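You operate a simulated robot arm through the tools that you are given. There is no shell and no other tool.

You run a simulated two-armed robot. Do the job below in one go: nothing can be reset, and whatever is moved stays where it is left.

## Task
Start the compressor, open the main valve and set the line to 5 bar.
Fine: shut the drain cock first; the compressor stays on.

Only the result counts: the job must be done as asked and must still hold three seconds after the hand-in. Knocking over, shifting, dropping, spilling or breaking anything else fails it.

## Robot
Two 6-joint arms with two-finger parallel grippers on one trunk that stands fixed in place. Base frame: the origin is at the foot of the trunk, x ahead of it, y to its left, z up. Units: m, rad, N and s.
The left shoulder is at [0.06, 0.187, 1.247], the right one opposite. With the tool pointing down near the work surface each hand reaches from about 0.1 to 0.3 m from the base axis, measured 20 degrees to its own side. Payload 1.57 kg a hand.
The tool frame of a hand sits at the grasp point between the pads (the TCP): z along the fingers, y along the line on which they close. The tips reach 0.03 m beyond it. Largest opening 0.11 m; finger width 0.024, thickness 0.012; the body of the gripper, 0.048 by 0.112 m, starts 0.078 m behind the TCP.
Orientation is that of the tool frame in the base frame, as [roll, pitch, yaw] about the fixed x, y, z axes, in that order (R = Rz(yaw) Ry(pitch) Rx(roll)). With the fingers straight down and closing along the base's y, the tool's x points along the base's -x, its y along +y and its z along -z.

## Interface
- The arms move only by the tool servo_tool. It takes "left_steps", "right_steps" or both (then of equal length, played together; a hand with none holds still); each is a list of rows, each a list of 3 entries, a list of its own where there are three numbers: the turn, a rotation vector about the base's x, y, z in units of 8 degrees (1.0 is 8 degrees), then the shift along the base's x, y, z in units of 30 mm (1.0 is 30 mm), then the gripper command, from -1 (fully open) to 1 (shut), values between in proportion. In form: [[[wx, wy, wz], [tx, ty, tz], hand], ...]. A call has 1 to 20 rows; each row shifts and turns the commanded pose from where the row before left it. A call with a number of a shift or a turn outside -1 to 1 is refused whole. Each row takes 0.2 s and may step no farther than 0.05 m and 0.15 rad from the row before; otherwise, or with a gripper value out of range, the whole call is refused. A pose out of reach is approached as far as the arm can. The call stops where the force on the tool passes 40 N (or 10 N more than at its start, if that is more) or the arm is blocked; 0.2 s more then pass. Each finger travels about 0.153 m/s and halts on what it meets, pressing with about 34 N; the grip force reading is that of the motor and also rises with nothing between the fingers. The clock runs only during rows and for 0.2 s after the last one: add rows that do not move to give the fingers time. The reply holds the time, the measured pose of the TCP, the force on the tool along the base axes, the opening and the grip force, in the units named above and with some noise, with the torque about the TCP (base axes, N m) and any sound that the robot's microphone picked up.
- Cameras (640 x 400 px; columns grow to the right, rows downward): "scene" is now at [-0.0011, 0.0437, 1.7806]; the picture's right is [0.61, -0.79, 0.00], its down [-0.66, -0.50, -0.56] and it looks along [0.45, 0.34, -0.83] (base axes); focal length 339 px, centre (320, 200). "left" rides on the left gripper at [0.07, -0.016, -0.141] in its tool frame; the picture's right is [0.23, 0.97, 0.00], its down [-0.86, 0.20, -0.48] and it looks along [-0.47, 0.11, 0.88] (tool axes); focal length 222 px, centre (320, 200). "right" rides on the right gripper at [0.07, 0.016, -0.141] in its tool frame; the picture's right is [-0.23, 0.97, 0.00], its down [-0.85, -0.20, -0.48] and it looks along [-0.47, -0.11, 0.88] (tool axes); focal length 222 px, centre (320, 200). There is no depth. A picture from a camera that has moved, and an enlarged one, comes with that camera's place and axes in the base frame and with its lens.
- get_image(camera): a new picture of that camera. It takes no simulated time.
- lift_body(by): slides the trunk up (or, below 0, down) by that many m; the arms and the scene camera ride with it, the base frame stays. It gives what a move gives, with no picture.
- aim_head(pan, tilt): turns the head with the scene camera to pan (to the left, within 1.501 rad either way) and tilt (down, from -0.506 to 1.204), counted from straight ahead of the robot. It gives what a move gives.
- enlarge(camera, box): a new picture of the part [left, top, right, bottom] of that camera's present view, enlarged. It takes no simulated time.
- close_job(): hands the job in; it is judged then, once.

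Places have to be worked out from the pictures, the camera data and where the tool is seen. Open the grippers and draw the arms clear of the work before you hand the job in, unless the task says otherwise.

The tools are called after ">>>" by a JSON object that holds its "fn" and its "kwargs". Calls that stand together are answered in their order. servo_tool: Moves the arms, as the interface text tells. Its arguments: {"type":"object","properties":{"left_steps":{"type":"array"},"right_steps":{"type":"array"}},"required":[]} The other tools are called the same way: lift_body (by) slides the trunk up or down; aim_head (pan, tilt) turns the head that bears the scene camera; get_image (camera) takes a picture; enlarge (camera, box) takes an enlarged picture of a part of a camera's view; close_job () hands the job in.

At the start:

```text
clock: 0.0
left_position: [0.3555, 0.4308, 1.2339]
left_ee_rot: [3.14, 0.0, 3.141]
left_force: [0.3, 0.5, -0.3]
left_torque: [0.03, 0.02, 0.01]
left_width: 0.1102
left_gripper_force: 0.0
right_position: [0.4059, 0.0171, 1.2891]
right_ee_rot: [-3.142, -0.001, 3.141]
right_force: [-0.7, -0.1, -0.3]
right_torque: [0.0, -0.02, -0.02]
right_width: 0.1103
right_gripper_force: 0.0
trunk travel left (down, up): [-0.875, 0.115]
head pan, tilt: [0.653, 0.976]
```

scene: 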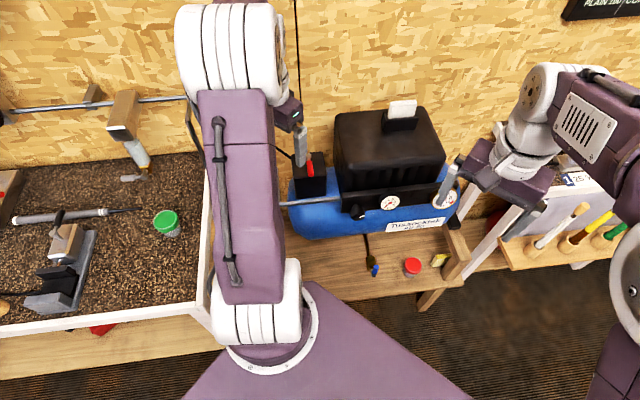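
right: 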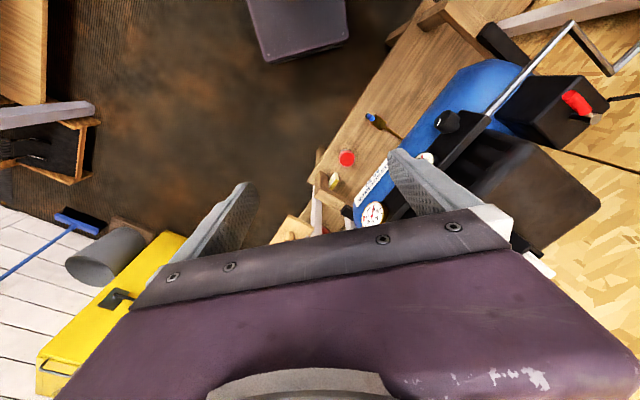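
left: 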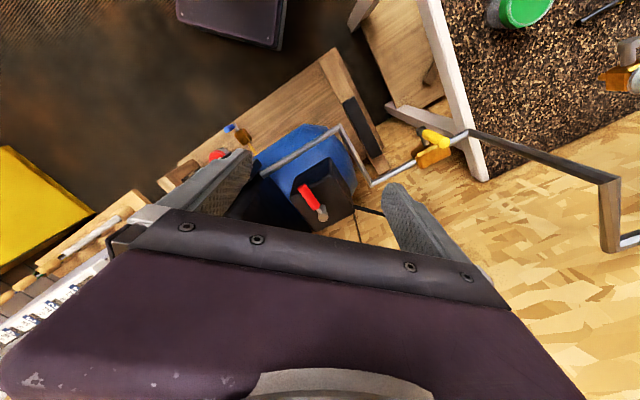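

I see a blue compressor with a black motor cover, a red lever on a black switch box, gauges, and a yellow valve on the pipe. I will look closer before moving anything.

>>> {"fn": "enlarge", "kwargs": {"camera": "scene", "box": [270, 80, 490, 300]}}

>>> {"fn": "enlarge", "kwargs": {"camera": "left", "box": [200, 80, 500, 260]}}

>>> {"fn": "enlarge", "kwargs": {"camera": "right", "box": [300, 20, 640, 250]}}

```text
1.82 times, centred on (380, 190) of scene
camera zoom: at [-0.0011, 0.0437, 1.7806], right [0.61, -0.79, 0.0], down [-0.66, -0.5, -0.56], along [0.45, 0.34, -0.83], focal length 617 px, centre (211, 218)
```

zoom: 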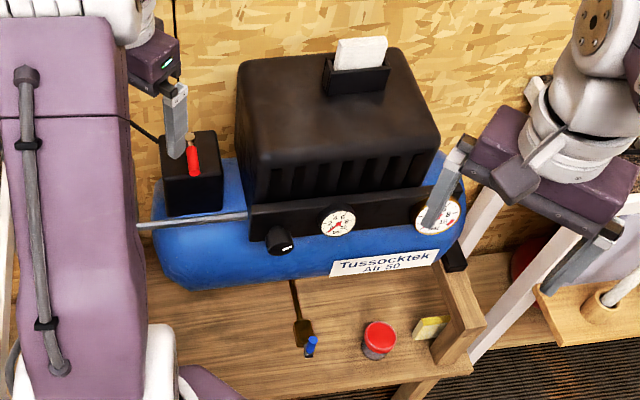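

```text
2.13 times, centred on (350, 170) of left
camera zoom: at [0.2861, 0.4157, 1.3742], right [-0.23, 0.97, 0.0], down [0.86, 0.2, 0.48], along [0.47, 0.11, -0.88], focal length 474 px, centre (256, 264)
```

zoom: 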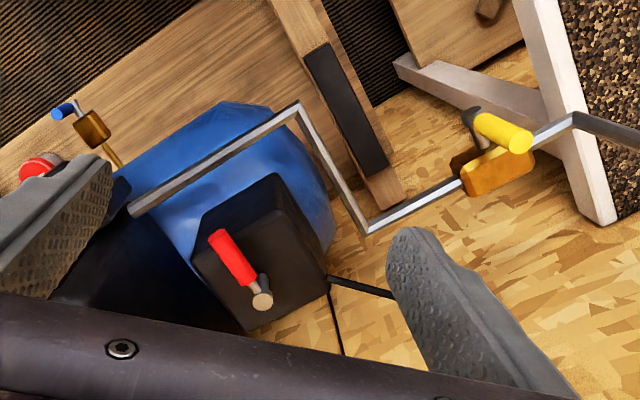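

```text
1.74 times, centred on (470, 135) of right
camera zoom: at [0.3361, 0.0345, 1.4314], right [0.23, 0.97, 0.0], down [0.85, -0.2, 0.48], along [0.47, -0.11, -0.88], focal length 386 px, centre (59, 313)
```

zoom: 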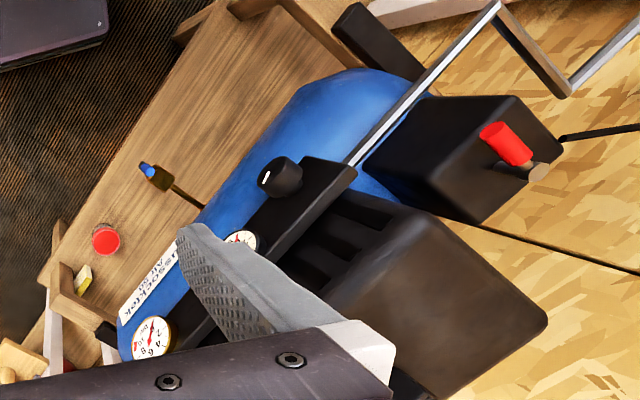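

The drain cock (blue handle) is at about [0.48, 0.17, 0.66] and the red start lever at about [0.50, 0.47, 1.03]. Before moving an arm I'll turn the head to view the whole setup, including the sign at upper right.

>>> {"fn": "aim_head", "kwargs": {"pan": 0.3, "tilt": 0.5}}

>>> {"fn": "get_image", "kwargs": {"camera": "scene"}}

```text
clock: 0.9
left_position: [0.3562, 0.4312, 1.2325]
left_ee_rot: [3.14, 0.0, 3.141]
left_force: [0.0, -1.0, -0.4]
left_torque: [0.0, 0.01, -0.04]
left_width: 0.1098
left_gripper_force: 0.2
right_position: [0.4062, 0.0171, 1.2902]
right_ee_rot: [3.141, 0.0, 3.141]
right_force: [0.5, -0.4, -0.2]
right_torque: [0.01, 0.01, -0.02]
right_width: 0.1101
right_gripper_force: 0.0
trunk travel left (down, up): [-0.875, 0.115]
head pan, tilt: [0.3, 0.499]
```

```text
taken
camera scene: at [0.0291, 0.0274, 1.8199], right [0.3, -0.96, 0.0], down [-0.46, -0.14, -0.88], along [0.84, 0.26, -0.48], focal length 339 px, centre (320, 200)
```

scene: 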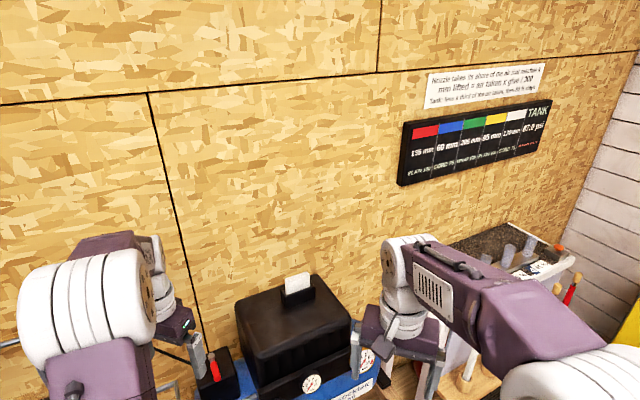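

There is a sign and a note on the wall, and a white card in a holder on the compressor; I'll read them.

>>> {"fn": "enlarge", "kwargs": {"camera": "scene", "box": [390, 50, 570, 190]}}

>>> {"fn": "enlarge", "kwargs": {"camera": "scene", "box": [180, 260, 400, 400]}}

```text
2.86 times, centred on (480, 120) of scene
camera zoom: at [0.0291, 0.0274, 1.8199], right [0.3, -0.96, 0.0], down [-0.46, -0.14, -0.88], along [0.84, 0.26, -0.48], focal length 970 px, centre (-137, 429)
```

zoom: 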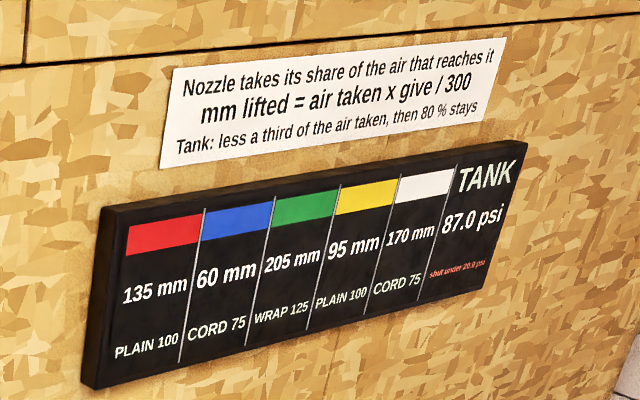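

```text
2.86 times, centred on (290, 330) of scene
camera zoom: at [0.0291, 0.0274, 1.8199], right [0.3, -0.96, 0.0], down [-0.46, -0.14, -0.88], along [0.84, 0.26, -0.48], focal length 970 px, centre (406, -171)
```

zoom: 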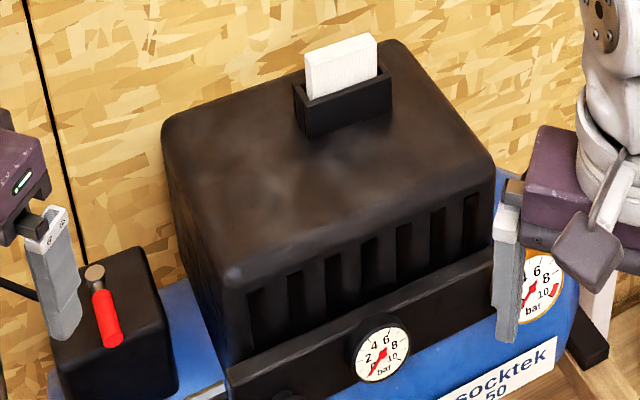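

The wall signs concern another station. Now I look to the left for the yellow valve and the pipe run.

>>> {"fn": "aim_head", "kwargs": {"pan": 1.1, "tilt": 0.8}}

>>> {"fn": "get_image", "kwargs": {"camera": "scene"}}

```text
clock: 2.0
left_position: [0.3568, 0.4309, 1.2332]
left_ee_rot: [-3.141, 0.0, 3.141]
left_force: [-0.2, 0.8, 0.6]
left_torque: [-0.02, 0.01, 0.0]
left_width: 0.1098
left_gripper_force: 0.1
right_position: [0.4055, 0.0174, 1.2888]
right_ee_rot: [3.142, 0.0, 3.141]
right_force: [0.3, 0.3, 0.1]
right_torque: [0.02, 0.01, 0.01]
right_width: 0.1101
right_gripper_force: 0.0
trunk travel left (down, up): [-0.875, 0.115]
head pan, tilt: [1.1, 0.799]
```

```text
taken
camera scene: at [-0.0209, 0.0722, 1.7941], right [0.89, -0.45, 0.0], down [-0.33, -0.64, -0.7], along [0.32, 0.62, -0.72], focal length 339 px, centre (320, 200)
```

scene: 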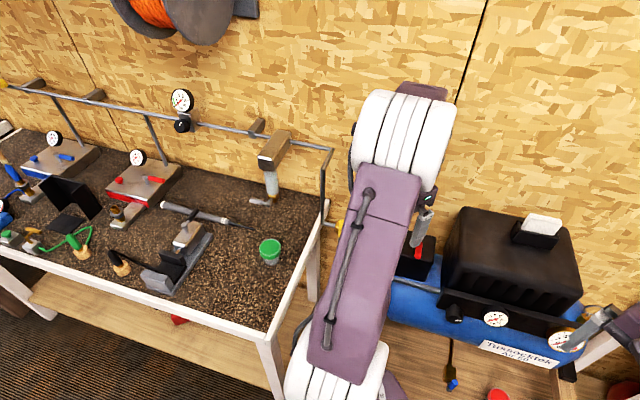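

There's a second regulator with gauge on the wall pipe and several branch stations at left. I'll enlarge those.

>>> {"fn": "enlarge", "kwargs": {"camera": "scene", "box": [0, 60, 220, 200]}}

>>> {"fn": "enlarge", "kwargs": {"camera": "scene", "box": [140, 80, 350, 270]}}

>>> {"fn": "enlarge", "kwargs": {"camera": "scene", "box": [0, 120, 220, 300]}}

>>> {"fn": "enlarge", "kwargs": {"camera": "scene", "box": [380, 200, 620, 400]}}

```text
2.86 times, centred on (110, 130) of scene
camera zoom: at [-0.0209, 0.0722, 1.7941], right [0.89, -0.45, 0.0], down [-0.33, -0.64, -0.7], along [0.32, 0.62, -0.72], focal length 970 px, centre (920, 400)
```

zoom: 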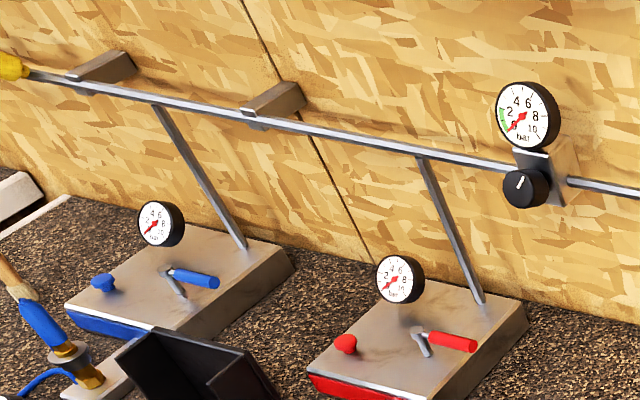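

```text
2.11 times, centred on (245, 175) of scene
camera zoom: at [-0.0209, 0.0722, 1.7941], right [0.89, -0.45, 0.0], down [-0.33, -0.64, -0.7], along [0.32, 0.62, -0.72], focal length 714 px, centre (478, 253)
```

zoom: 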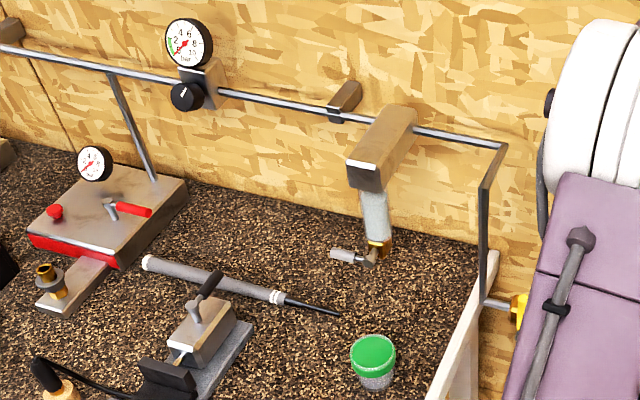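

```text
2.22 times, centred on (110, 210) of scene
camera zoom: at [-0.0209, 0.0722, 1.7941], right [0.89, -0.45, 0.0], down [-0.33, -0.64, -0.7], along [0.32, 0.62, -0.72], focal length 754 px, centre (787, 178)
```

zoom: 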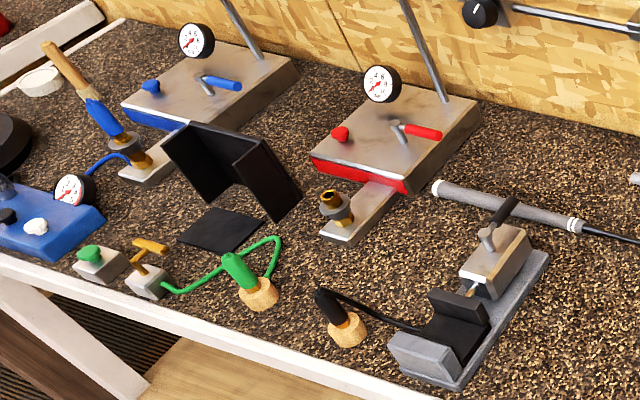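

```text
2.00 times, centred on (500, 300) of scene
camera zoom: at [-0.0209, 0.0722, 1.7941], right [0.89, -0.45, 0.0], down [-0.33, -0.64, -0.7], along [0.32, 0.62, -0.72], focal length 679 px, centre (-40, 0)
```

zoom: 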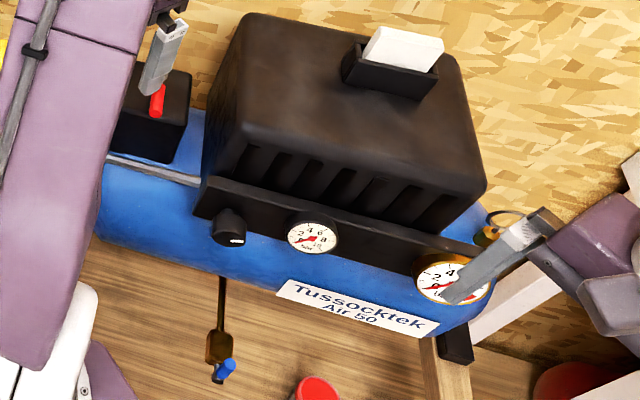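

I'll zoom in tightly on the wall gauge and knob and on the far-left end of the pipe.

>>> {"fn": "enlarge", "kwargs": {"camera": "scene", "box": [150, 80, 220, 140]}}

>>> {"fn": "enlarge", "kwargs": {"camera": "scene", "box": [430, 280, 600, 400]}}

>>> {"fn": "aim_head", "kwargs": {"pan": 1.5, "tilt": 0.6}}

>>> {"fn": "get_image", "kwargs": {"camera": "scene"}}

```text
6.67 times, centred on (185, 110) of scene
camera zoom: at [-0.0209, 0.0722, 1.7941], right [0.89, -0.45, 0.0], down [-0.33, -0.64, -0.7], along [0.32, 0.62, -0.72], focal length 2262 px, centre (1220, 800)
```

zoom: 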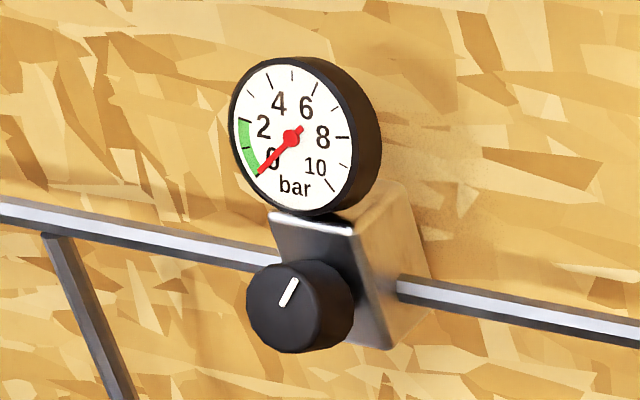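

```text
3.33 times, centred on (515, 340) of scene
camera zoom: at [-0.0209, 0.0722, 1.7941], right [0.89, -0.45, 0.0], down [-0.33, -0.64, -0.7], along [0.32, 0.62, -0.72], focal length 1131 px, centre (-330, -267)
```

zoom: 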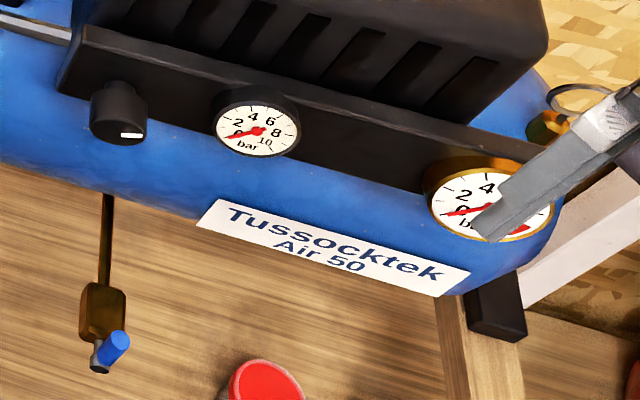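

```text
clock: 2.9
left_position: [0.3573, 0.4317, 1.2338]
left_ee_rot: [3.14, 0.001, 3.141]
left_force: [0.1, 0.7, 0.5]
left_torque: [0.03, 0.02, -0.04]
left_width: 0.1098
left_gripper_force: 0.1
right_position: [0.4059, 0.0167, 1.2896]
right_ee_rot: [-3.141, 0.0, -3.141]
right_force: [-0.4, 1.6, 0.1]
right_torque: [-0.01, 0.01, 0.03]
right_width: 0.11
right_gripper_force: 0.1
trunk travel left (down, up): [-0.875, 0.115]
head pan, tilt: [1.499, 0.6]
```

```text
taken
camera scene: at [-0.0513, 0.0886, 1.8109], right [1.0, -0.07, 0.0], down [-0.04, -0.56, -0.82], along [0.06, 0.82, -0.57], focal length 339 px, centre (320, 200)
```

scene: 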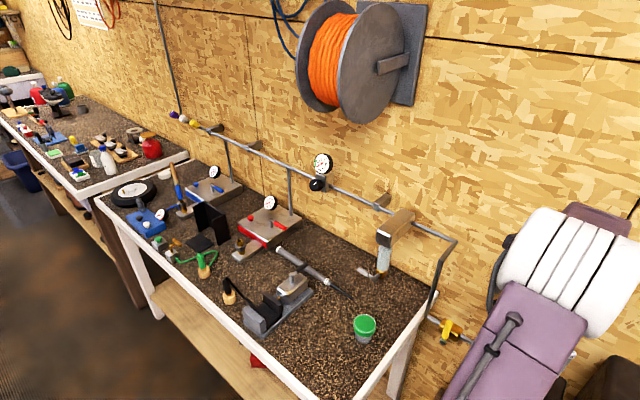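

Geometry so far (base frame): wall/compressor axis runs at −45°, the knob is near [0.47, 0.27, 0.97], the switch lever [0.50, 0.47, 1.03], drain cock [0.48, 0.17, 0.66] and main valve about [0.40, 0.75, 0.81]. The wall regulator (≈[0.01, 1.13, 1.15]) seems out of reach and has its own 0–2 band, so the compressor's regulator sets the line. I draw both hands back before lowering the trunk.

>>> {"fn": "servo_tool", "kwargs": {"left_steps": [[[0, 0, 0], [-0.65, -0.333, 0], -1], [[0, 0, 0], [-0.65, -0.333, 0], -1], [[0, 0, 0], [-0.65, -0.333, 0], -1], [[0, 0, 0], [-0.65, -0.333, 0], -1], [[0, 0, 0], [-0.65, -0.333, 0], -1], [[0, 0, 0], [-0.65, -0.333, 0], -1], [[0, 0, 0], [-0.65, -0.333, 0], -1]], "right_steps": [[[0, 0, 0], [-0.71, -0.95, 0], -1], [[0, 0, 0], [-0.71, -0.95, 0], -1], [[0, 0, 0], [-0.71, -0.95, 0], -1], [[0, 0, 0], [-0.71, -0.95, 0], -1], [[0, 0, 0], [-0.71, -0.95, 0], -1], [[0, 0, 0], [-0.71, -0.95, 0], -1], [[0, 0, 0], [-0.71, -0.95, 0], -1]]}}

>>> {"fn": "aim_head", "kwargs": {"pan": 0.75, "tilt": 0.85}}

>>> {"fn": "get_image", "kwargs": {"camera": "scene"}}

>>> {"fn": "get_image", "kwargs": {"camera": "left"}}

```text
clock: 4.5
left_position: [0.2168, 0.36, 1.234]
left_ee_rot: [3.139, 0.002, 3.141]
left_force: [-0.4, -0.1, 0.2]
left_torque: [-0.02, 0.01, 0.01]
left_width: 0.1103
left_gripper_force: 0.1
right_position: [0.254, -0.1827, 1.2898]
right_ee_rot: [3.14, 0.002, 3.141]
right_force: [0.0, -0.3, -0.5]
right_torque: [-0.01, 0.0, 0.0]
right_width: 0.1101
right_gripper_force: 0.2
trunk travel left (down, up): [-0.875, 0.115]
head pan, tilt: [1.499, 0.6]
```

```text
clock: 5.6
left_position: [0.2199, 0.3627, 1.2335]
left_ee_rot: [-3.141, 0.0, 3.141]
left_force: [0.0, 0.0, -0.3]
left_torque: [-0.01, -0.01, 0.0]
left_width: 0.1101
left_gripper_force: 0.1
right_position: [0.2559, -0.1817, 1.2894]
right_ee_rot: [-3.141, 0.0, 3.141]
right_force: [0.2, -0.7, -0.2]
right_torque: [-0.02, -0.03, -0.04]
right_width: 0.1099
right_gripper_force: 0.1
trunk travel left (down, up): [-0.875, 0.115]
head pan, tilt: [0.75, 0.85]
```

```text
taken
camera scene: at [-0.0006, 0.0538, 1.79], right [0.68, -0.73, 0.0], down [-0.55, -0.51, -0.66], along [0.48, 0.45, -0.75], focal length 339 px, centre (320, 200)
```

scene: 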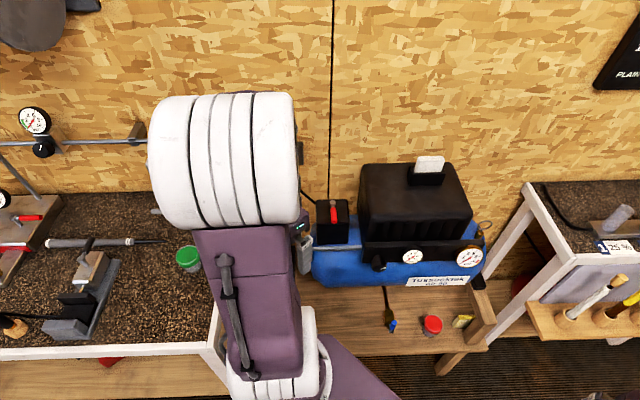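

```text
taken
camera left: at [0.1491, 0.3458, 1.3743], right [-0.23, 0.97, 0.0], down [0.86, 0.2, 0.48], along [0.47, 0.11, -0.88], focal length 222 px, centre (320, 200)
```

left: 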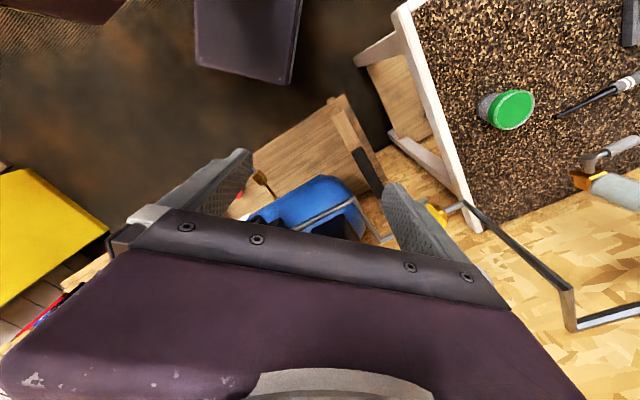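

Now I yaw the left hand 45° to align with the compressor and draw it back a little more, so the trunk can go down safely.

>>> {"fn": "servo_tool", "kwargs": {"left_steps": [[[0, 0, 0.9375], [-0.2, -0.2, 0], -1], [[0, 0, 0.9375], [-0.2, -0.2, 0], -1], [[0, 0, 0.9375], [-0.2, -0.2, 0], -1], [[0, 0, 0.9375], [-0.2, -0.2, 0], -1], [[0, 0, 0.9375], [-0.2, -0.2, 0], -1], [[0, 0, 0.9375], [-0.2, -0.2, 0], -1]]}}

>>> {"fn": "lift_body", "kwargs": {"by": -0.25}}

>>> {"fn": "get_image", "kwargs": {"camera": "scene"}}

>>> {"fn": "get_image", "kwargs": {"camera": "left"}}

>>> {"fn": "get_image", "kwargs": {"camera": "right"}}

```text
clock: 7.0
left_position: [0.1842, 0.3258, 1.2333]
left_ee_rot: [-3.141, 0.0, -2.356]
left_force: [-0.1, -0.8, 0.9]
left_torque: [0.02, -0.01, 0.01]
left_width: 0.11
left_gripper_force: 0.0
right_position: [0.2566, -0.1827, 1.2889]
right_ee_rot: [-3.141, -0.001, 3.141]
right_force: [0.7, -0.3, 0.4]
right_torque: [-0.03, -0.01, -0.02]
right_width: 0.1099
right_gripper_force: 0.0
trunk travel left (down, up): [-0.875, 0.115]
head pan, tilt: [0.75, 0.85]
```

```text
clock: 9.6
left_position: [0.1839, 0.3255, 0.9827]
left_ee_rot: [-3.14, 0.0, -2.356]
left_force: [0.9, -0.5, 0.2]
left_torque: [0.02, -0.03, -0.01]
left_width: 0.1101
left_gripper_force: 0.1
right_position: [0.2558, -0.1805, 1.0398]
right_ee_rot: [3.14, -0.001, -3.141]
right_force: [0.0, 0.2, 0.0]
right_torque: [0.0, -0.04, 0.01]
right_width: 0.1099
right_gripper_force: 0.1
trunk travel left (down, up): [-0.625, 0.365]
head pan, tilt: [0.75, 0.85]
```

```text
taken
camera scene: at [-0.0007, 0.0536, 1.5401], right [0.68, -0.73, 0.0], down [-0.55, -0.51, -0.66], along [0.48, 0.45, -0.75], focal length 339 px, centre (320, 200)
```

scene: 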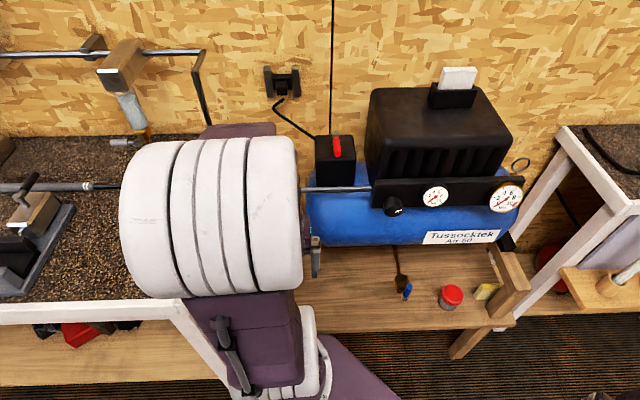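

```text
taken
camera left: at [0.1452, 0.2649, 1.1244], right [-0.85, 0.53, 0.0], down [0.46, 0.75, 0.48], along [0.25, 0.41, -0.88], focal length 222 px, centre (320, 200)
```

left: 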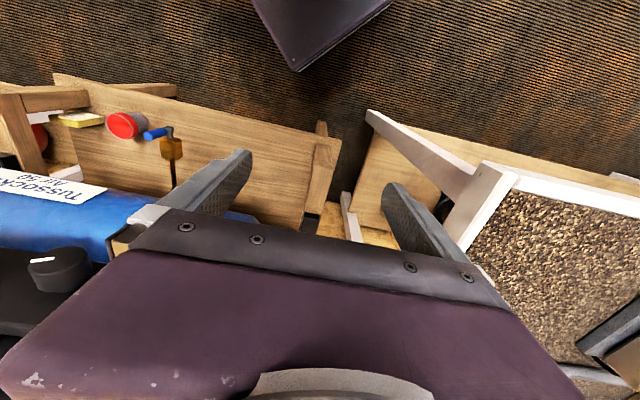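

```text
taken
camera right: at [0.1866, -0.1641, 1.1814], right [0.23, 0.97, 0.0], down [0.85, -0.2, 0.48], along [0.47, -0.11, -0.88], focal length 222 px, centre (320, 200)
```

right: 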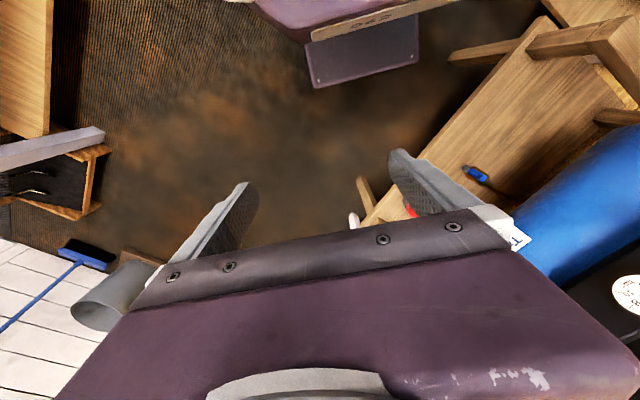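

The drain cock is now visible from three cameras. I'll enlarge it in each, along with the knob, gauges and switch.

>>> {"fn": "enlarge", "kwargs": {"camera": "left", "box": [90, 90, 230, 210]}}

>>> {"fn": "enlarge", "kwargs": {"camera": "scene", "box": [370, 230, 530, 330]}}

>>> {"fn": "enlarge", "kwargs": {"camera": "right", "box": [400, 120, 560, 240]}}

>>> {"fn": "enlarge", "kwargs": {"camera": "scene", "box": [290, 120, 540, 260]}}

```text
3.33 times, centred on (160, 150) of left
camera zoom: at [0.1452, 0.2649, 1.1244], right [-0.85, 0.53, 0.0], down [0.46, 0.75, 0.48], along [0.25, 0.41, -0.88], focal length 740 px, centre (853, 367)
```

zoom: 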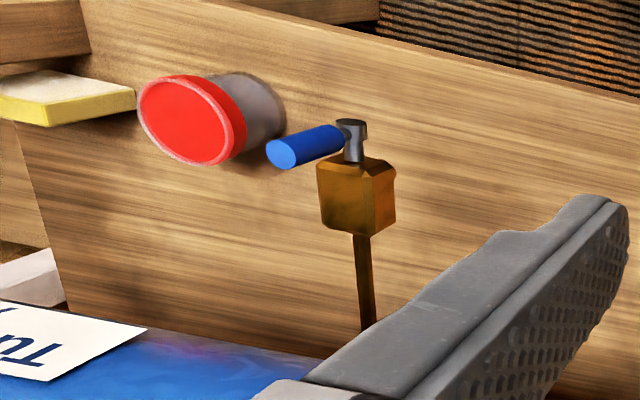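

```text
4.00 times, centred on (450, 280) of scene
camera zoom: at [-0.0007, 0.0536, 1.5401], right [0.68, -0.73, 0.0], down [-0.55, -0.51, -0.66], along [0.48, 0.45, -0.75], focal length 1357 px, centre (-200, -120)
```

zoom: 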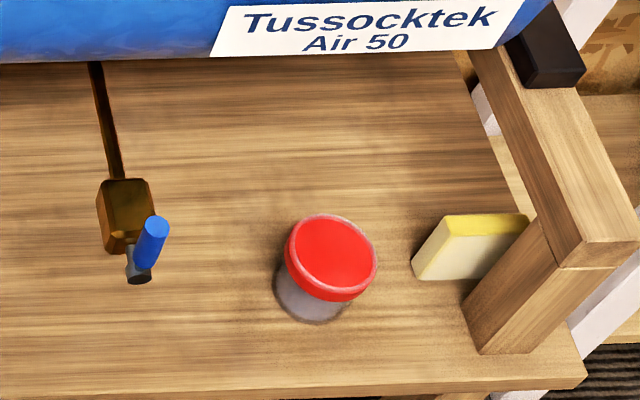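

```text
3.33 times, centred on (480, 180) of right
camera zoom: at [0.1866, -0.1641, 1.1814], right [0.23, 0.97, 0.0], down [0.85, -0.2, 0.48], along [0.47, -0.11, -0.88], focal length 740 px, centre (-213, 267)
```

zoom: 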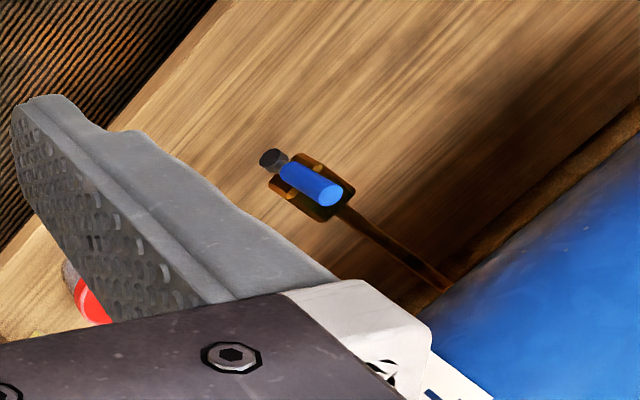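

```text
2.56 times, centred on (415, 190) of scene
camera zoom: at [-0.0007, 0.0536, 1.5401], right [0.68, -0.73, 0.0], down [-0.55, -0.51, -0.66], along [0.48, 0.45, -0.75], focal length 869 px, centre (77, 226)
```

zoom: 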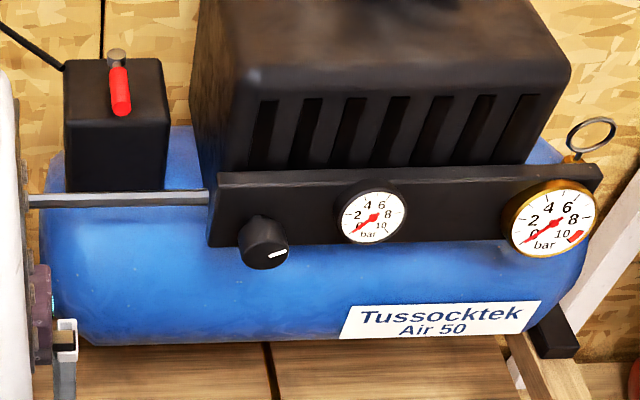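

The drain handle points straight up (stem end ≈[0.486, 0.170, 0.607], tip z≈0.69), turning about the horizontal pipe axis (direction n=[0.707,0.707,0]). I'll tilt the left hand 45° forward and bring it, fingers about 5 cm apart, to a spot in front of the handle.

>>> {"fn": "servo_tool", "kwargs": {"left_steps": [[[0.663, -0.663, 0], [0.69, -0.69, -0.963], 0.0], [[0.663, -0.663, 0], [0.69, -0.69, -0.963], 0.0], [[0.663, -0.663, 0], [0.69, -0.69, -0.963], 0.0], [[0.663, -0.663, 0], [0.69, -0.69, -0.963], 0.0], [[0.663, -0.663, 0], [0.69, -0.69, -0.963], 0.0], [[0.663, -0.663, 0], [0.69, -0.69, -0.963], 0.0], [[0, 0, 0], [0.69, -0.69, -0.963], 0.0], [[0, 0, 0], [0.69, -0.69, -0.963], 0.0]]}}

>>> {"fn": "get_image", "kwargs": {"camera": "scene"}}

>>> {"fn": "get_image", "kwargs": {"camera": "left"}}

```text
clock: 11.4
left_position: [0.4668, 0.2027, 0.8299]
left_ee_rot: [3.141, 0.785, -2.358]
left_force: [-0.2, 0.2, -0.2]
left_torque: [0.0, 0.02, 0.01]
left_width: 0.0552
left_gripper_force: 0.0
left hand out of reach, approached as far as the arm can: row 1, 2, 3, 4, 5, 6
right_position: [0.2563, -0.1818, 1.0397]
right_ee_rot: [-3.141, -0.002, -3.14]
right_force: [0.6, -0.3, -0.7]
right_torque: [-0.01, 0.04, 0.01]
right_width: 0.1101
right_gripper_force: 0.0
trunk travel left (down, up): [-0.625, 0.365]
head pan, tilt: [0.75, 0.85]
```

```text
taken
camera scene: at [0.0007, 0.0527, 1.5401], right [0.68, -0.73, 0.0], down [-0.55, -0.51, -0.66], along [0.48, 0.45, -0.75], focal length 339 px, centre (320, 200)
```

scene: 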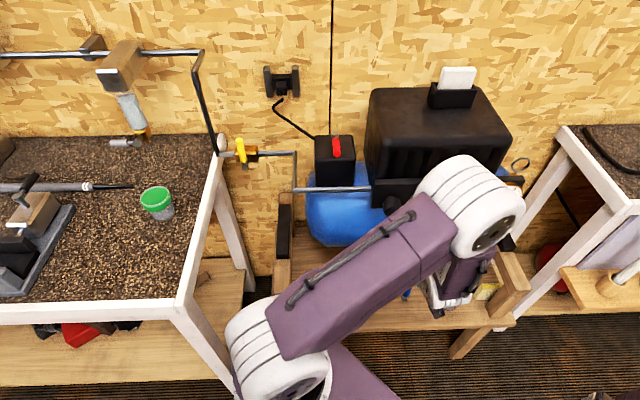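

```text
taken
camera left: at [0.3714, 0.0855, 0.88], right [-0.8, 0.58, -0.16], down [0.05, 0.33, 0.94], along [0.6, 0.75, -0.29], focal length 222 px, centre (320, 200)
```

left: 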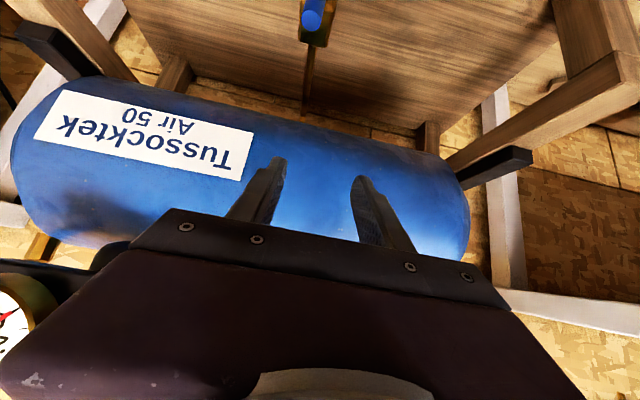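

The tilted pose near the body was out of reach for the first rows, so the hand lags at [0.467, 0.203, 0.83]. I'll send still rows to see where it settles; the space there is free.

>>> {"fn": "servo_tool", "kwargs": {"left_steps": [[[0, 0, 0], [0, 0, 0], 0.0], [[0, 0, 0], [0, 0, 0], 0.0]]}}

>>> {"fn": "get_image", "kwargs": {"camera": "scene"}}

>>> {"fn": "get_image", "kwargs": {"camera": "left"}}

>>> {"fn": "get_image", "kwargs": {"camera": "right"}}

```text
clock: 12.0
left_position: [0.4654, 0.2025, 0.8298]
left_ee_rot: [3.141, 0.786, -2.356]
left_force: [0.5, -0.4, -0.2]
left_torque: [-0.02, 0.03, -0.01]
left_width: 0.0551
left_gripper_force: 0.1
right_position: [0.2552, -0.1818, 1.0389]
right_ee_rot: [3.141, 0.0, 3.141]
right_force: [-0.1, -1.2, 0.5]
right_torque: [0.02, 0.03, 0.0]
right_width: 0.1102
right_gripper_force: 0.2
trunk travel left (down, up): [-0.625, 0.365]
head pan, tilt: [0.75, 0.85]
```

```text
taken
camera scene: at [-0.0006, 0.0534, 1.54], right [0.68, -0.73, 0.0], down [-0.55, -0.51, -0.66], along [0.48, 0.45, -0.75], focal length 339 px, centre (320, 200)
```

scene: 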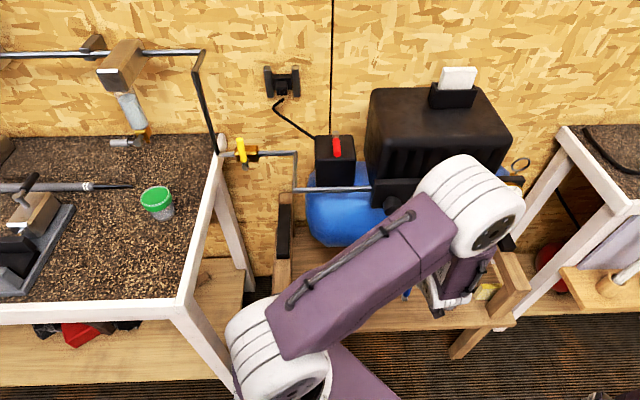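

```text
taken
camera left: at [0.3705, 0.0862, 0.8805], right [-0.8, 0.58, -0.16], down [0.05, 0.33, 0.94], along [0.6, 0.75, -0.29], focal length 222 px, centre (320, 200)
```

left: 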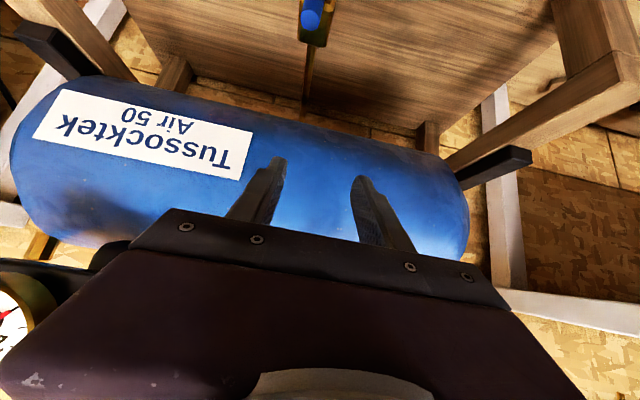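

```text
taken
camera right: at [0.1866, -0.1643, 1.1813], right [0.23, 0.97, 0.0], down [0.85, -0.2, 0.48], along [0.47, -0.11, -0.88], focal length 222 px, centre (320, 200)
```

right: 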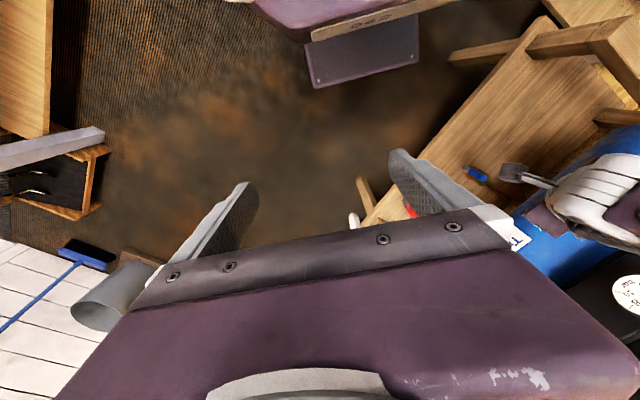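

The arm settled at [0.465, 0.203, 0.83] with the 45° tilt reached. Now I back off a bit while descending, to stand in front of the drain handle.

>>> {"fn": "servo_tool", "kwargs": {"left_steps": [[[0, 0, 0], [-0.208, -0.499, -0.917], 0.0], [[0, 0, 0], [-0.208, -0.499, -0.917], 0.0], [[0, 0, 0], [-0.208, -0.499, -0.917], 0.0], [[0, 0, 0], [-0.208, -0.499, -0.917], 0.0], [[0, 0, 0], [-0.208, -0.499, -0.917], 0.0], [[0, 0, 0], [-0.208, -0.499, -0.917], 0.0]]}}

>>> {"fn": "get_image", "kwargs": {"camera": "scene"}}

>>> {"fn": "get_image", "kwargs": {"camera": "left"}}

>>> {"fn": "get_image", "kwargs": {"camera": "right"}}

```text
clock: 13.4
left_position: [0.454, 0.098, 0.677]
left_ee_rot: [-3.141, 0.786, -2.357]
left_force: [-0.1, -0.2, -0.4]
left_torque: [0.02, 0.01, 0.01]
left_width: 0.0547
left_gripper_force: 0.1
left hand out of reach, approached as far as the arm can: row 1, 2, 3, 4
right_position: [0.256, -0.1815, 1.0391]
right_ee_rot: [3.14, 0.0, 3.14]
right_force: [-0.3, 0.4, -1.3]
right_torque: [-0.02, -0.02, -0.01]
right_width: 0.1098
right_gripper_force: 0.0
trunk travel left (down, up): [-0.625, 0.365]
head pan, tilt: [0.75, 0.85]
```

```text
taken
camera scene: at [-0.0004, 0.0531, 1.5401], right [0.68, -0.73, 0.0], down [-0.55, -0.51, -0.66], along [0.48, 0.45, -0.75], focal length 339 px, centre (320, 200)
```

scene: 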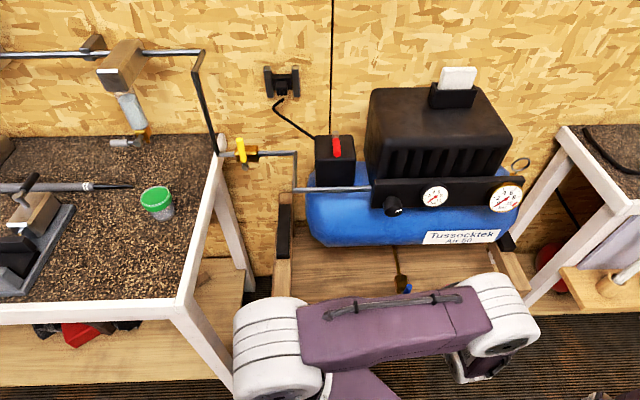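

```text
taken
camera left: at [0.36, -0.0176, 0.7271], right [-0.8, 0.57, -0.16], down [0.05, 0.33, 0.94], along [0.59, 0.75, -0.29], focal length 222 px, centre (320, 200)
```

left: 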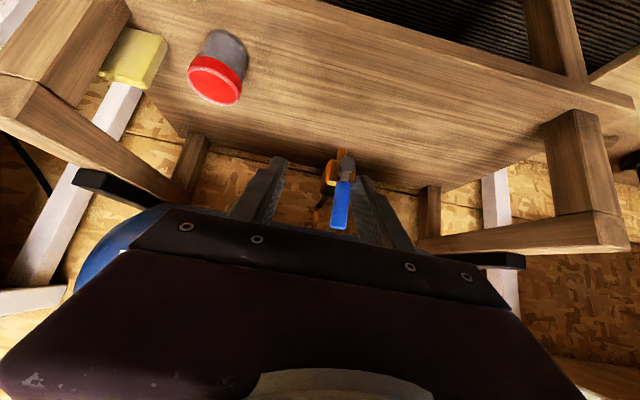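

```text
taken
camera right: at [0.1868, -0.1645, 1.1813], right [0.23, 0.97, 0.0], down [0.86, -0.2, 0.48], along [0.47, -0.11, -0.88], focal length 222 px, centre (320, 200)
```

right: 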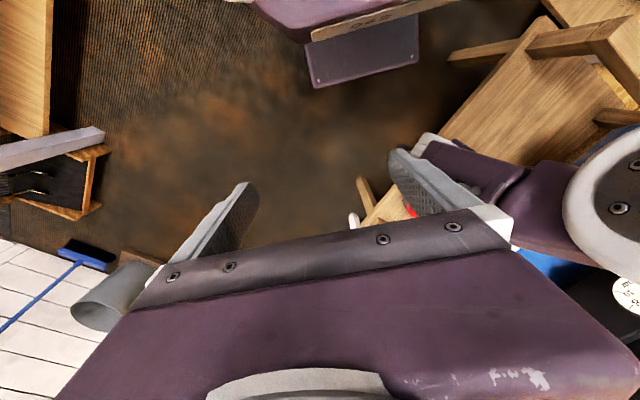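

The handle shows between the fingers but nearer the right one, matching my estimate (handle a≈0.223). I centre the hand on it and move in along n so the fingers straddle it.

>>> {"fn": "servo_tool", "kwargs": {"left_steps": [[[0, 0, 0], [-0.677, 0.677, -0.3], 0.0], [[0, 0, 0], [0, 0, 0], 0.0], [[0, 0, 0], [0.5, 0.5, 0], 0.0], [[0, 0, 0], [0.5, 0.5, 0], 0.0]]}}

>>> {"fn": "get_image", "kwargs": {"camera": "left"}}

>>> {"fn": "get_image", "kwargs": {"camera": "scene"}}

```text
clock: 14.4
left_position: [0.475, 0.124, 0.6693]
left_ee_rot: [-3.14, 0.781, -2.356]
left_force: [1.4, -0.6, 0.1]
left_torque: [-0.01, 0.0, 0.03]
left_width: 0.0548
left_gripper_force: 0.0
left hand out of reach, approached as far as the arm can: row 1
right_position: [0.2554, -0.1824, 1.0402]
right_ee_rot: [-3.141, 0.003, 3.141]
right_force: [0.2, -0.3, -0.1]
right_torque: [0.02, -0.03, 0.01]
right_width: 0.1101
right_gripper_force: 0.0
trunk travel left (down, up): [-0.625, 0.365]
head pan, tilt: [0.75, 0.85]
stopped in row 4 (left hand): the force on the tool passed its limit at 62 N (the readings are from after the stop); the commanded pose is now the measured one
```

```text
taken
camera left: at [0.3805, 0.0081, 0.7212], right [-0.8, 0.58, -0.16], down [0.05, 0.33, 0.94], along [0.6, 0.75, -0.3], focal length 222 px, centre (320, 200)
```

left: 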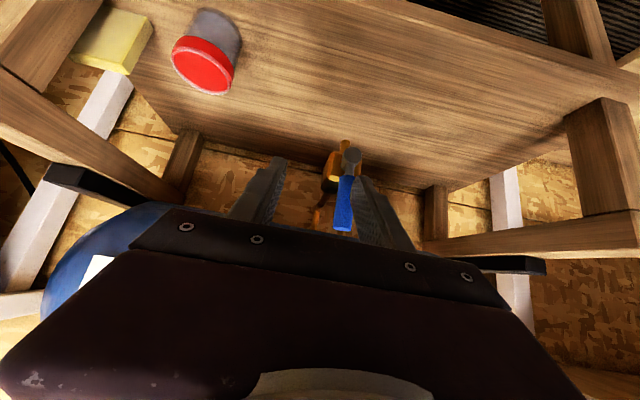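

```text
taken
camera scene: at [-0.002, 0.0525, 1.54], right [0.68, -0.73, 0.0], down [-0.55, -0.51, -0.66], along [0.48, 0.45, -0.75], focal length 339 px, centre (320, 200)
```

scene: 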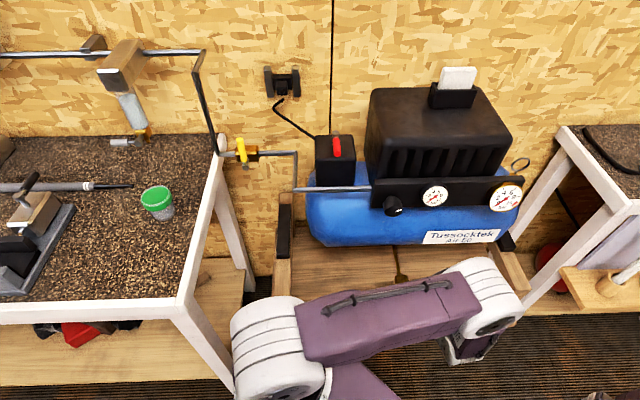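

The sideways shift was out of reach (the left arm folds too tightly there) and the finger met the stem end; the handle still looks upright and in place. The right arm is directly in front of the drain, so I withdraw the left hand: straighten it, ease away, then up.

>>> {"fn": "servo_tool", "kwargs": {"left_steps": [[[-0.663, 0.663, 0], [0.118, -0.589, 0], 0.0], [[-0.663, 0.663, 0], [0.118, -0.589, 0], 0.0], [[-0.663, 0.663, 0], [0, 0, 0.5], 0.0], [[-0.663, 0.663, 0], [0, 0, 0.5], 0.0], [[-0.663, 0.663, 0], [0, 0, 0.5], 0.0], [[-0.663, 0.663, 0], [0, 0, 0.5], 0.0], [[0, 0, 0], [0, 0, 0.8], 0.0], [[0, 0, 0], [0, 0, 0.8], 0.0], [[0, 0, 0], [0, 0, 0.8], 0.0], [[0, 0, 0], [0, 0, 0.8], 0.0]]}}

>>> {"fn": "get_image", "kwargs": {"camera": "scene"}}

>>> {"fn": "get_image", "kwargs": {"camera": "left"}}

```text
clock: 16.6
left_position: [0.4834, 0.0891, 0.8269]
left_ee_rot: [-3.139, -0.005, -2.358]
left_force: [0.2, -0.7, -1.2]
left_torque: [-0.01, -0.01, 0.0]
left_width: 0.0551
left_gripper_force: 0.0
right_position: [0.2555, -0.1808, 1.0392]
right_ee_rot: [3.14, 0.001, 3.141]
right_force: [0.6, 0.4, 0.0]
right_torque: [0.01, -0.01, -0.03]
right_width: 0.11
right_gripper_force: 0.0
trunk travel left (down, up): [-0.625, 0.365]
head pan, tilt: [0.75, 0.85]
```

```text
taken
camera scene: at [-0.0012, 0.0535, 1.54], right [0.68, -0.73, 0.0], down [-0.55, -0.51, -0.66], along [0.48, 0.45, -0.75], focal length 339 px, centre (320, 200)
```

scene: 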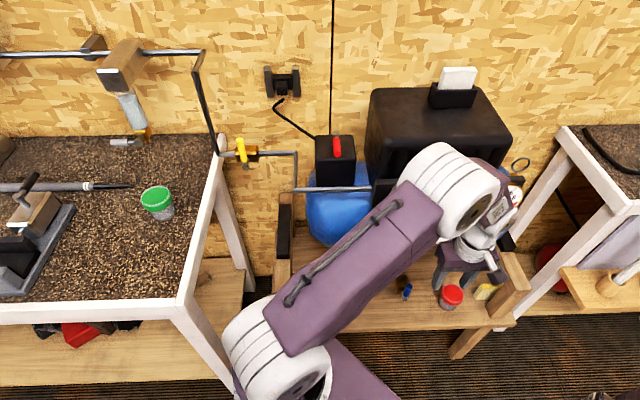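

```text
taken
camera left: at [0.4447, 0.0292, 0.9686], right [-0.85, 0.53, 0.0], down [0.47, 0.75, 0.47], along [0.25, 0.4, -0.88], focal length 222 px, centre (320, 200)
```

left: 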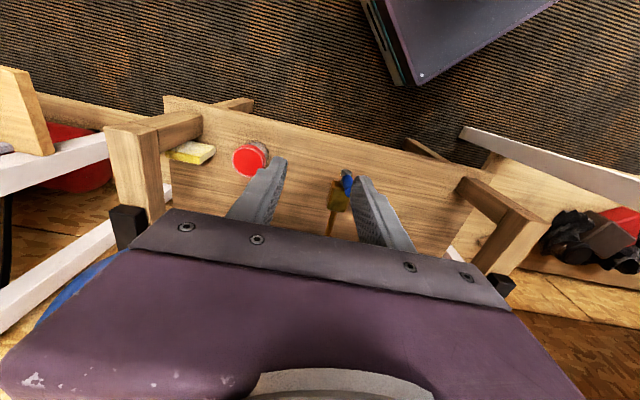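

Left hand is clear of the drain at [0.483, 0.089, 0.827]. I pull it back from the compressor and then return it to the left side, out of the right arm's way.

>>> {"fn": "servo_tool", "kwargs": {"left_steps": [[[0, 0, 0], [-0.471, -0.471, 0.6], -0.5], [[0, 0, 0], [-0.471, -0.471, 0.6], -0.5], [[0, 0, 0], [-0.471, -0.471, 0.6], -0.5], [[0, 0, 0], [-0.812, 0.812, 0.288], -0.5], [[0, 0, 0], [-0.812, 0.812, 0.288], -0.5], [[0, 0, 0], [-0.812, 0.812, 0.288], -0.5], [[0, 0, 0], [-0.812, 0.812, 0.288], -0.5], [[0, 0, 0], [-0.812, 0.812, 0.288], -0.5], [[0, 0, 0], [-0.812, 0.812, 0.288], -0.5], [[0, 0, 0], [-0.812, 0.812, 0.288], -0.5], [[0, 0, 0], [-0.812, 0.812, 0.288], -0.5], [[0, 0, 0], [-0.812, 0.812, 0.288], -0.5], [[0, 0, 0], [-0.812, 0.812, 0.288], -0.5], [[0, 0, 0], [-0.812, 0.812, 0.288], -0.5]]}}

>>> {"fn": "get_image", "kwargs": {"camera": "scene"}}

>>> {"fn": "enlarge", "kwargs": {"camera": "right", "box": [400, 120, 640, 300]}}

```text
clock: 19.6
left_position: [0.1822, 0.3196, 0.9802]
left_ee_rot: [-3.141, -0.006, -2.358]
left_force: [0.1, -0.5, 1.1]
left_torque: [0.04, -0.02, 0.01]
left_width: 0.0823
left_gripper_force: 0.1
left hand out of reach, approached as far as the arm can: row 11, 12
right_position: [0.2556, -0.1819, 1.0407]
right_ee_rot: [-3.14, -0.001, -3.141]
right_force: [0.1, 0.5, -0.1]
right_torque: [-0.02, -0.03, 0.01]
right_width: 0.1103
right_gripper_force: 0.1
trunk travel left (down, up): [-0.625, 0.365]
head pan, tilt: [0.75, 0.85]
```

```text
taken
camera scene: at [-0.0014, 0.0538, 1.54], right [0.68, -0.73, 0.0], down [-0.55, -0.51, -0.66], along [0.48, 0.45, -0.75], focal length 339 px, centre (320, 200)
```

scene: 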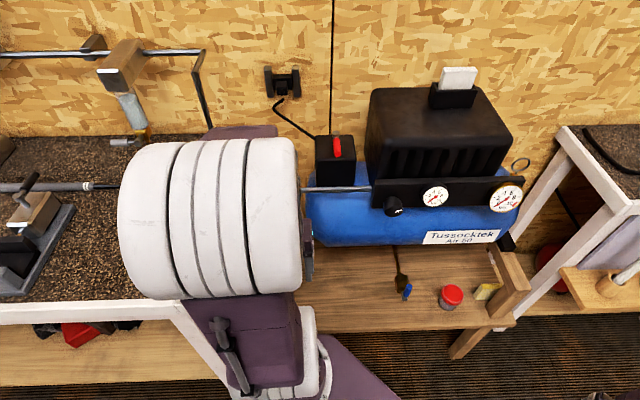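

```text
2.22 times, centred on (520, 210) of right
camera zoom: at [0.1861, -0.164, 1.1814], right [0.23, 0.97, 0.0], down [0.85, -0.2, 0.48], along [0.47, -0.11, -0.88], focal length 494 px, centre (-124, 178)
```

zoom: 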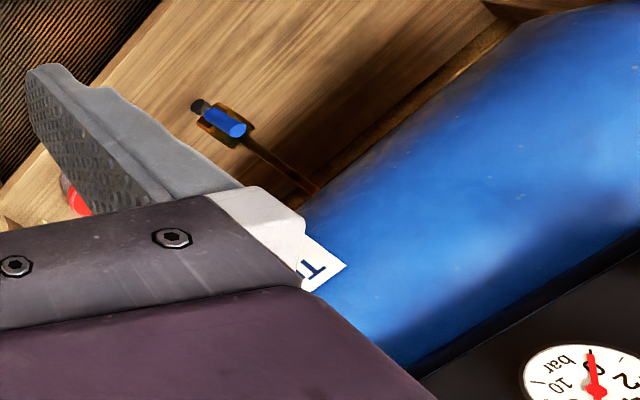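

The drain handle is unchanged, pointing up. Now I bring the right hand forward with a 45° yaw, tool still down, to stand in front of the drain.

>>> {"fn": "servo_tool", "kwargs": {"right_steps": [[[0, 0, 0.9375], [0.546, 0.91, -0.704], 0.0], [[0, 0, 0.9375], [0.546, 0.91, -0.704], 0.0], [[0, 0, 0.9375], [0.546, 0.91, -0.704], 0.0], [[0, 0, 0.9375], [0.546, 0.91, -0.704], 0.0], [[0, 0, 0.9375], [0.546, 0.91, -0.704], 0.0], [[0, 0, 0.9375], [0.546, 0.91, -0.704], 0.0], [[0, 0, 0], [0.546, 0.91, -0.704], 0.0], [[0, 0, 0], [0.546, 0.91, -0.704], 0.0], [[0, 0, 0], [0.546, 0.91, -0.704], 0.0]]}}

>>> {"fn": "get_image", "kwargs": {"camera": "scene"}}

>>> {"fn": "get_image", "kwargs": {"camera": "right"}}

```text
clock: 21.6
left_position: [0.183, 0.3197, 0.98]
left_ee_rot: [-3.139, -0.006, -2.356]
left_force: [-0.2, -0.2, -0.3]
left_torque: [-0.04, -0.01, -0.02]
left_width: 0.0827
left_gripper_force: 0.0
right_position: [0.4049, 0.0666, 0.8499]
right_ee_rot: [-3.142, 0.0, -2.357]
right_force: [0.7, -0.4, -0.4]
right_torque: [-0.01, 0.01, 0.0]
right_width: 0.055
right_gripper_force: 0.0
trunk travel left (down, up): [-0.625, 0.365]
head pan, tilt: [0.75, 0.85]
```

```text
taken
camera scene: at [0.0006, 0.0548, 1.54], right [0.68, -0.73, 0.0], down [-0.55, -0.51, -0.66], along [0.48, 0.45, -0.75], focal length 339 px, centre (320, 200)
```

scene: 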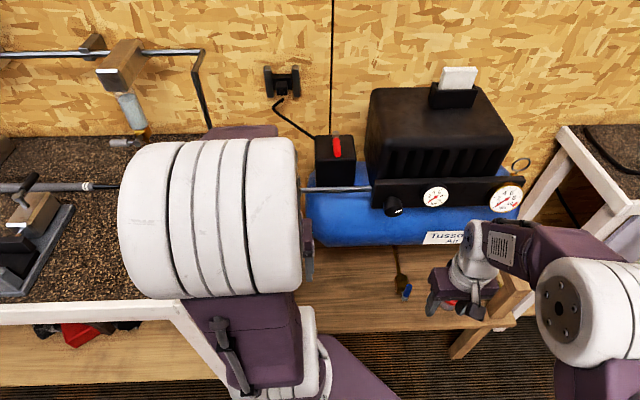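

```text
taken
camera right: at [0.3444, 0.0287, 0.9915], right [-0.53, 0.85, 0.0], down [0.75, 0.46, 0.48], along [0.41, 0.25, -0.88], focal length 222 px, centre (320, 200)
```

right: 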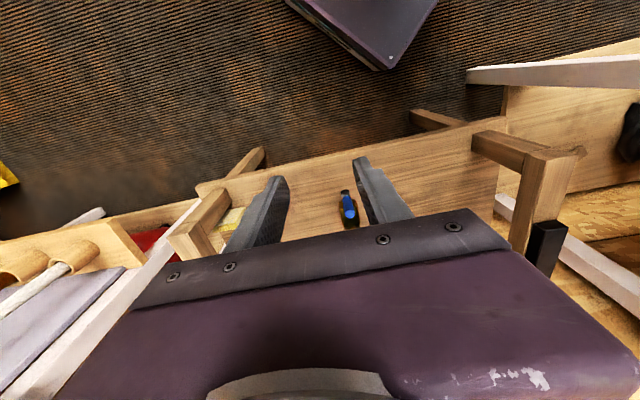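

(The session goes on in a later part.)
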